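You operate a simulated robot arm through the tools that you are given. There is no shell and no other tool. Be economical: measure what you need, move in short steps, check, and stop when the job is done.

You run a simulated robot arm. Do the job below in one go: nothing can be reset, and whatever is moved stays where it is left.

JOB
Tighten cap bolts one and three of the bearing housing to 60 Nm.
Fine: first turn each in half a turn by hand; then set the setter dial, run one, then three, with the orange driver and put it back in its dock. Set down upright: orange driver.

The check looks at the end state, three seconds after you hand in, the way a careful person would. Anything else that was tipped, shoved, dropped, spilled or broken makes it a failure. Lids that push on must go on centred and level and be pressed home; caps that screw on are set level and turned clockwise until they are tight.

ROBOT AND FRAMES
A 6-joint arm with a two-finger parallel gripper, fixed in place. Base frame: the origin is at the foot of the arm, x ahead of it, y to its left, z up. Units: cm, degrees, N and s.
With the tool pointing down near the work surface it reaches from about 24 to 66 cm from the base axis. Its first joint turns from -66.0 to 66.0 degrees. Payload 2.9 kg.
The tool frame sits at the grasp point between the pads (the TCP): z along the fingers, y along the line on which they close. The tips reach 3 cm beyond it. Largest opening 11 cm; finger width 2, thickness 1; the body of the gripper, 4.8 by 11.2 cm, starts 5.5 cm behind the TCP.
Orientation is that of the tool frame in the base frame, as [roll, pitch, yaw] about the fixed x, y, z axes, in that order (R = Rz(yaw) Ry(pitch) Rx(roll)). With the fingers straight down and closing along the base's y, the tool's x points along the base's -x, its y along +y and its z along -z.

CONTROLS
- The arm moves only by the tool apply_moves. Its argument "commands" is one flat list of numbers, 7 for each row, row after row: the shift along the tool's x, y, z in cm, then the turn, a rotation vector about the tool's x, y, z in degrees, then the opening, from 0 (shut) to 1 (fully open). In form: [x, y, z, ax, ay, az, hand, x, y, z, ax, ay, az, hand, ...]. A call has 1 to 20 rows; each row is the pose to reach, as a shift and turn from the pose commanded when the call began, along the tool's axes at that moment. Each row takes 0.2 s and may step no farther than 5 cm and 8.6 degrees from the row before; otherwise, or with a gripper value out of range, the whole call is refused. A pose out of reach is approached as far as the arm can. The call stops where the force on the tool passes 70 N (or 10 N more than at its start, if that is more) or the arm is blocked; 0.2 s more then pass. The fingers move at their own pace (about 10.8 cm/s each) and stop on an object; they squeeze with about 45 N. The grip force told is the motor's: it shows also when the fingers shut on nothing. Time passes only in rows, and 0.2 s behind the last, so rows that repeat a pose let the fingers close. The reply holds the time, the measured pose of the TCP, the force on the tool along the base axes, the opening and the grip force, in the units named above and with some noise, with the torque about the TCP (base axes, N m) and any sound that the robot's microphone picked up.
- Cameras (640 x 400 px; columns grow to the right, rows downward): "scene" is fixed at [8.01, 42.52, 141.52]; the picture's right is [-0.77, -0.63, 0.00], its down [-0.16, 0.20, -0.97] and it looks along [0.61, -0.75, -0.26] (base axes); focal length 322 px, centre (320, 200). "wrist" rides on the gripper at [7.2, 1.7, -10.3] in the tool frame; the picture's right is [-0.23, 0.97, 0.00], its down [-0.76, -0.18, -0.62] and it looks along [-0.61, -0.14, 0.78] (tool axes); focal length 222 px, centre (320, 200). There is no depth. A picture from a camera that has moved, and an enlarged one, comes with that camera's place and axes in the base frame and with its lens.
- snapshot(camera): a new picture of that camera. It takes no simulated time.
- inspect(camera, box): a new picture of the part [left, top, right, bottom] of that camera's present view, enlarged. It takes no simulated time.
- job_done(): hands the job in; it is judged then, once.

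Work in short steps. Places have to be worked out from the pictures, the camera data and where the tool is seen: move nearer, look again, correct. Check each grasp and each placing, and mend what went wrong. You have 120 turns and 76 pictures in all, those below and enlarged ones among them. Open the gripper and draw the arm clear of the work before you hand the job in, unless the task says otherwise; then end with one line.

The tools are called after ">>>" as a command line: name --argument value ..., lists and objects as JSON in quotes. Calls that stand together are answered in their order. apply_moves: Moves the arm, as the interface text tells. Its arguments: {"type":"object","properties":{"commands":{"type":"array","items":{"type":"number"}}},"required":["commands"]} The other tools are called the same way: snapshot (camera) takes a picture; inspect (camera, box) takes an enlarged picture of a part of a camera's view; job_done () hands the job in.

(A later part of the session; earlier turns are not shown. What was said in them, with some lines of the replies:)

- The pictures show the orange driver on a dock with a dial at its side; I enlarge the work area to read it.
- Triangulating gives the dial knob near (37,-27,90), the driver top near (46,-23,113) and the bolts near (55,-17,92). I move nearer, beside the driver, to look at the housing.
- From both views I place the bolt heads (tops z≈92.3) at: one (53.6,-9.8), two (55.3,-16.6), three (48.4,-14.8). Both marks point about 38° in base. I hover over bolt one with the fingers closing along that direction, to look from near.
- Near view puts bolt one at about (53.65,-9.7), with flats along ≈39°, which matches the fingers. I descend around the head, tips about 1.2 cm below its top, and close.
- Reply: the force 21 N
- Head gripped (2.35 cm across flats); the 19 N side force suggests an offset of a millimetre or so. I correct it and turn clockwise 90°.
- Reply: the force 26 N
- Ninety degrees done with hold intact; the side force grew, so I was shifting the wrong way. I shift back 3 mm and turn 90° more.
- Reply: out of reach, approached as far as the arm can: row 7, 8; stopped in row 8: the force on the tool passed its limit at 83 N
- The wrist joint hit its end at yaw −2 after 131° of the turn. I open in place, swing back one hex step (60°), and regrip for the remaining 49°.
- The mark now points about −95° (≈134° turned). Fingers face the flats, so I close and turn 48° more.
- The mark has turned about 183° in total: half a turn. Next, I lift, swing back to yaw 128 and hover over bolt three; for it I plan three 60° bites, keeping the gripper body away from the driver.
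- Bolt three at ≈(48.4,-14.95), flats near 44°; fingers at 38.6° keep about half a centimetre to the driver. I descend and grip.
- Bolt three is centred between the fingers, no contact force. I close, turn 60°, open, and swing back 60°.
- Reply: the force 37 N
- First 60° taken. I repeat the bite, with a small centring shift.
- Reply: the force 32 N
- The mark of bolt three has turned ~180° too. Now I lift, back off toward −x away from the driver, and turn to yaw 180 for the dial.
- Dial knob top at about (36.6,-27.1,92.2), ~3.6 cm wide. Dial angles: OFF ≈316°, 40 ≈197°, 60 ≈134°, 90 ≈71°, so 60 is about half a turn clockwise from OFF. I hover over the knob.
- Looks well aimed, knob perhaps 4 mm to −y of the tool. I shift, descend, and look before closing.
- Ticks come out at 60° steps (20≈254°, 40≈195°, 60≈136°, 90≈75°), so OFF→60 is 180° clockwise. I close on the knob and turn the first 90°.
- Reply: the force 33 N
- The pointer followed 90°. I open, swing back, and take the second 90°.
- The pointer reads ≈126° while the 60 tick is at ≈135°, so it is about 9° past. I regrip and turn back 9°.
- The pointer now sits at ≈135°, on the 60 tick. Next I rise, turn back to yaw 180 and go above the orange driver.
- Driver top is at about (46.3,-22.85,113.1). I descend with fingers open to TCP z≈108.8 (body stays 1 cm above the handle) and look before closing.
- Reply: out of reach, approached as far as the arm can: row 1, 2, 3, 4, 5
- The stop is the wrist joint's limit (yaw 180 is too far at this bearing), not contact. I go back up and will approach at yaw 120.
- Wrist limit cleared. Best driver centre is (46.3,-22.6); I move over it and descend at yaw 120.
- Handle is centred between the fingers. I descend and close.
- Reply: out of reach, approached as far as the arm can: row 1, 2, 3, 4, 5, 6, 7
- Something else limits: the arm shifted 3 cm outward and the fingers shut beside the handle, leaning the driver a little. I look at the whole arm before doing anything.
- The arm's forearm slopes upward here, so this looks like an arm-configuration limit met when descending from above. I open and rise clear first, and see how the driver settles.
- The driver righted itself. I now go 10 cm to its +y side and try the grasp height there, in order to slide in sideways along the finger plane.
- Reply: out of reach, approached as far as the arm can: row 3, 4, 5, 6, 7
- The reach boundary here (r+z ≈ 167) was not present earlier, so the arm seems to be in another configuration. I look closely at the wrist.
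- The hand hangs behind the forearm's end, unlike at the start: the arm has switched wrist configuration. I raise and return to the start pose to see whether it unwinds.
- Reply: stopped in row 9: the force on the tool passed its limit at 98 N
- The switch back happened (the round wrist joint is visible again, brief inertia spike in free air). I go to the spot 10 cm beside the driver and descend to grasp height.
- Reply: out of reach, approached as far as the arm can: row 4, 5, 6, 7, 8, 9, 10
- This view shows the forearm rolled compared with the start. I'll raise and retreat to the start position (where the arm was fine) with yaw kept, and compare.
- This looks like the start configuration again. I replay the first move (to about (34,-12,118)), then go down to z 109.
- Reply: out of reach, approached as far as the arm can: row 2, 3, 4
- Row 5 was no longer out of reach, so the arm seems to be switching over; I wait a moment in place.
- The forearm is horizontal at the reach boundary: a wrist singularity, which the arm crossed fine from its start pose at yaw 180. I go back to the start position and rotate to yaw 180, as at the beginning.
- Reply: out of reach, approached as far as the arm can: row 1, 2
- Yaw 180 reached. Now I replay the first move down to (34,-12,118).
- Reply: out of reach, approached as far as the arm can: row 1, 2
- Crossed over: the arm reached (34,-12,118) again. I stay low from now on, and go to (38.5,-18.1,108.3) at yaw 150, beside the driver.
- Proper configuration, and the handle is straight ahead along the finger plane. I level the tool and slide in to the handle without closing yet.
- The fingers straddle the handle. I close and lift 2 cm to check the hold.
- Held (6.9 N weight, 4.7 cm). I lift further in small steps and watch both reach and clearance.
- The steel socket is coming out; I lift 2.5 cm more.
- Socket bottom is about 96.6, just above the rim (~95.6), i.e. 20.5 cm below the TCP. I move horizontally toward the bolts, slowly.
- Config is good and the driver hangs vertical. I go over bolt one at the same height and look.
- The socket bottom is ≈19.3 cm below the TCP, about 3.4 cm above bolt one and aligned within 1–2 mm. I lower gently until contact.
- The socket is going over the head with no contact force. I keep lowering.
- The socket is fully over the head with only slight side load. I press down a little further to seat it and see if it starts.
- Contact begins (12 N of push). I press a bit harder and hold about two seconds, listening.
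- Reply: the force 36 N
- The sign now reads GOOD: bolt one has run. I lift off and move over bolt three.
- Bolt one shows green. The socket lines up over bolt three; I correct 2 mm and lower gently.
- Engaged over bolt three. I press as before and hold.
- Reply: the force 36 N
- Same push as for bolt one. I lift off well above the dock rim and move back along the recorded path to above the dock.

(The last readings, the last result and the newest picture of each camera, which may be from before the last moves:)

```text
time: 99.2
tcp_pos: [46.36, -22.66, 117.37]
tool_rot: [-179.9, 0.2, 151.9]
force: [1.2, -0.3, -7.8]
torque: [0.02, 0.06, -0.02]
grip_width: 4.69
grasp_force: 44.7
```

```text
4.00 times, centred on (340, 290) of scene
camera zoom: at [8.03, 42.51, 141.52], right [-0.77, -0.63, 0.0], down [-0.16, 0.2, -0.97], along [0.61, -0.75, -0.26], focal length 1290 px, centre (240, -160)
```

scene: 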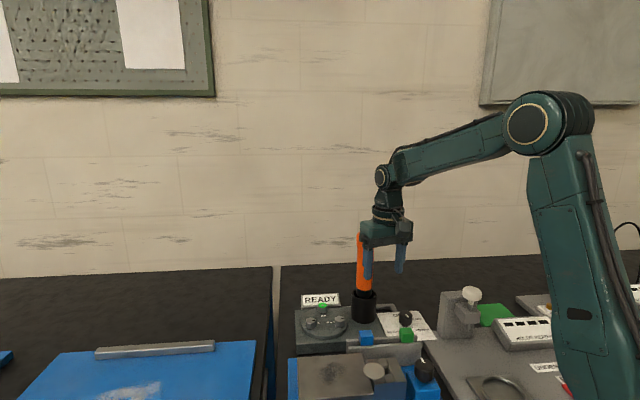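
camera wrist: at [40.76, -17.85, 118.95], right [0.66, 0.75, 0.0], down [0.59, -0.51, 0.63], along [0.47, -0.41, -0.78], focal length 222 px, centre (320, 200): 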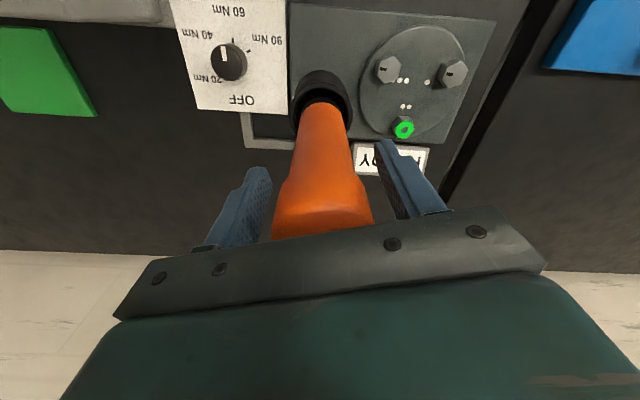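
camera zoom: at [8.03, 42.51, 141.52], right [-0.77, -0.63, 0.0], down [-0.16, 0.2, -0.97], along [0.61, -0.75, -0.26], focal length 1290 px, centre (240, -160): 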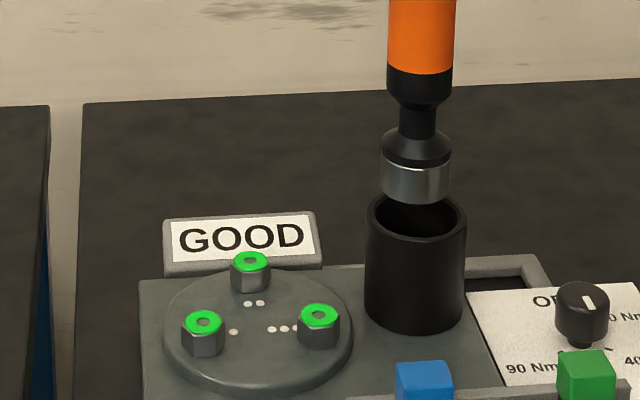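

All three bolts are green and the sign says GOOD; the socket is right above its dock. I lower it in.

>>> apply_moves --commands '[0, 0, 1, 0, 0, 0, 0.3, 0, 0, 2, 0, 0, 0, 0.3, 0, 0, 3, 0, 0, 0, 0.3, 0, 0, 4.5, 0, 0, 0, 0.3, 0, 0, 6, 0, 0, 0, 0.3, 0, 0, 7.5, 0, 0, 0, 0.3, 0, 0, 8.3, 0, 0, 0, 0.3, 0, 0, 8.6, 0, 0, 0, 0.3, 0, 0, 8.6, 0, 0, 0, 0.3]'

>>> inspect --camera "scene" --box '[290, 190, 450, 330]'

```text
time: 101.2
tcp_pos: [46.2, -22.66, 108.94]
tool_rot: [-179.9, 0.2, 151.9]
force: [0.0, -0.1, -8.0]
torque: [0.02, 0.05, -0.01]
grip_width: 4.66
grasp_force: 45.4
```

```text
2.86 times, centred on (370, 260) of scene
camera zoom: at [8.02, 42.51, 141.52], right [-0.77, -0.63, 0.0], down [-0.16, 0.2, -0.97], along [0.61, -0.75, -0.26], focal length 922 px, centre (177, 29)
```

zoom: 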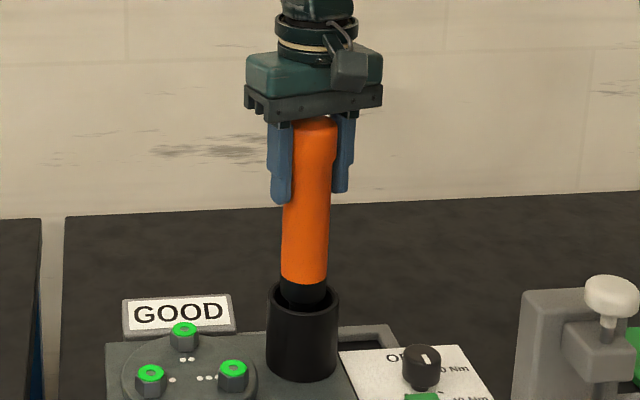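

Nearly home, still hanging free. I lower the last millimetres until the weight comes off.

>>> apply_moves --commands '[0, 0, 0.15, 0, 0, 0, 0.3, 0, 0, 0.3, 0, 0, 0, 0.3, 0, 0, 0.4, 0, 0, 0, 0.3, 0, 0, 0.4, 0, 0, 0, 0.3]'

```text
time: 102.2
tcp_pos: [46.27, -22.66, 108.59]
tool_rot: [180.0, 0.1, 152.0]
force: [0.5, 1.0, -4.5]
torque: [0.23, -0.01, -0.02]
grip_width: 4.69
grasp_force: 45.4
```

The socket is touching the dock floor. I go 1 mm further, open, and slide out the way I came.

>>> apply_moves --commands '[0, 0, 0.1, 0, 0, 0, 0.3, 0, 0, 0.1, 0, 0, 0, 0.5, 0, 0, 0.1, 0, 0, 0, 0.65, 0, 0, 0, 0, 0, 0, 0.65, 0, 0, 0, 0, 0, 0, 0.65, 2, 0.15, 0, 0, 0, 0, 0.65, 4, 0.3, 0, 0, 0, 0, 0.65, 6, 0.4, 0, 0, 0, 0, 0.65, 8.7, 0.6, 0, 0, 0, 0, 0.65, 11, 0.6, 0, 0, 0, 0, 0.65, 11, 0.6, 0, 0, 0, 0, 0.65]'

>>> inspect --camera "scene" --box '[290, 190, 450, 330]'

```text
time: 104.6
tcp_pos: [36.87, -16.94, 108.52]
tool_rot: [179.9, 0.2, 151.9]
force: [0.2, -0.6, -1.1]
torque: [0.02, 0.0, 0.02]
grip_width: 7.18
grasp_force: 0.0
```

```text
2.86 times, centred on (370, 260) of scene
camera zoom: at [8.01, 42.52, 141.52], right [-0.77, -0.63, 0.0], down [-0.16, 0.2, -0.97], along [0.61, -0.75, -0.26], focal length 922 px, centre (177, 29)
```

zoom: 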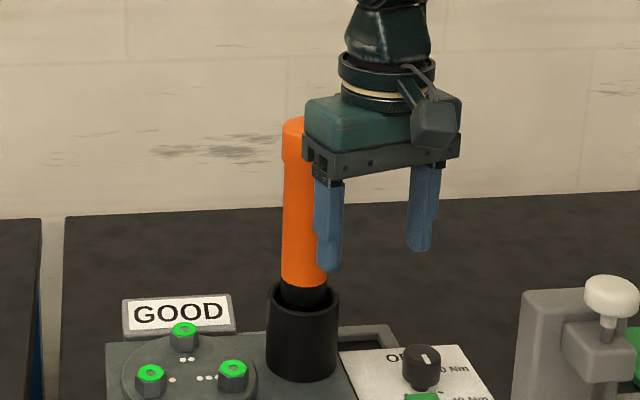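

The driver stands upright in its dock and the fingers are free. I raise the arm clear and take one last look.

>>> apply_moves --commands '[2, 0.5, -3, 0, 0, 0, 0.65, 4, 1, -6, 0, 0, 0, 0.65, 5, 2, -8, 0, 0, 0, 0.65, 5, 2, -8, 0, 0, 0, 0.65]'

>>> snapshot --camera "scene"

```text
time: 105.6
tcp_pos: [33.17, -12.9, 116.58]
tool_rot: [-180.0, 0.1, 151.9]
force: [-0.4, -1.2, -0.4]
torque: [0.01, 0.03, -0.04]
grip_width: 7.16
grasp_force: 0.1
```

```text
3 pictures are left
```

scene: 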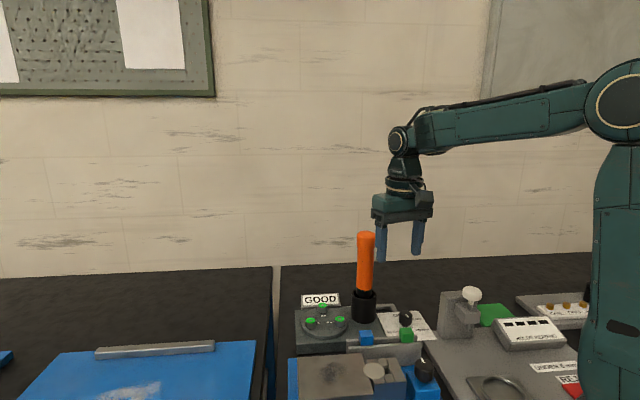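

The driver is upright in its dock, the bolts are green, the sign reads GOOD, nothing else has moved, and the arm is clear. I hand in.

>>> job_done

```text
The job is handed in.
```

Cap bolts one and three were each turned in half a turn by hand, then run (one, then three) with the setter dial at 60 Nm: both show green, the sign reads GOOD, and the orange driver is upright in its dock.
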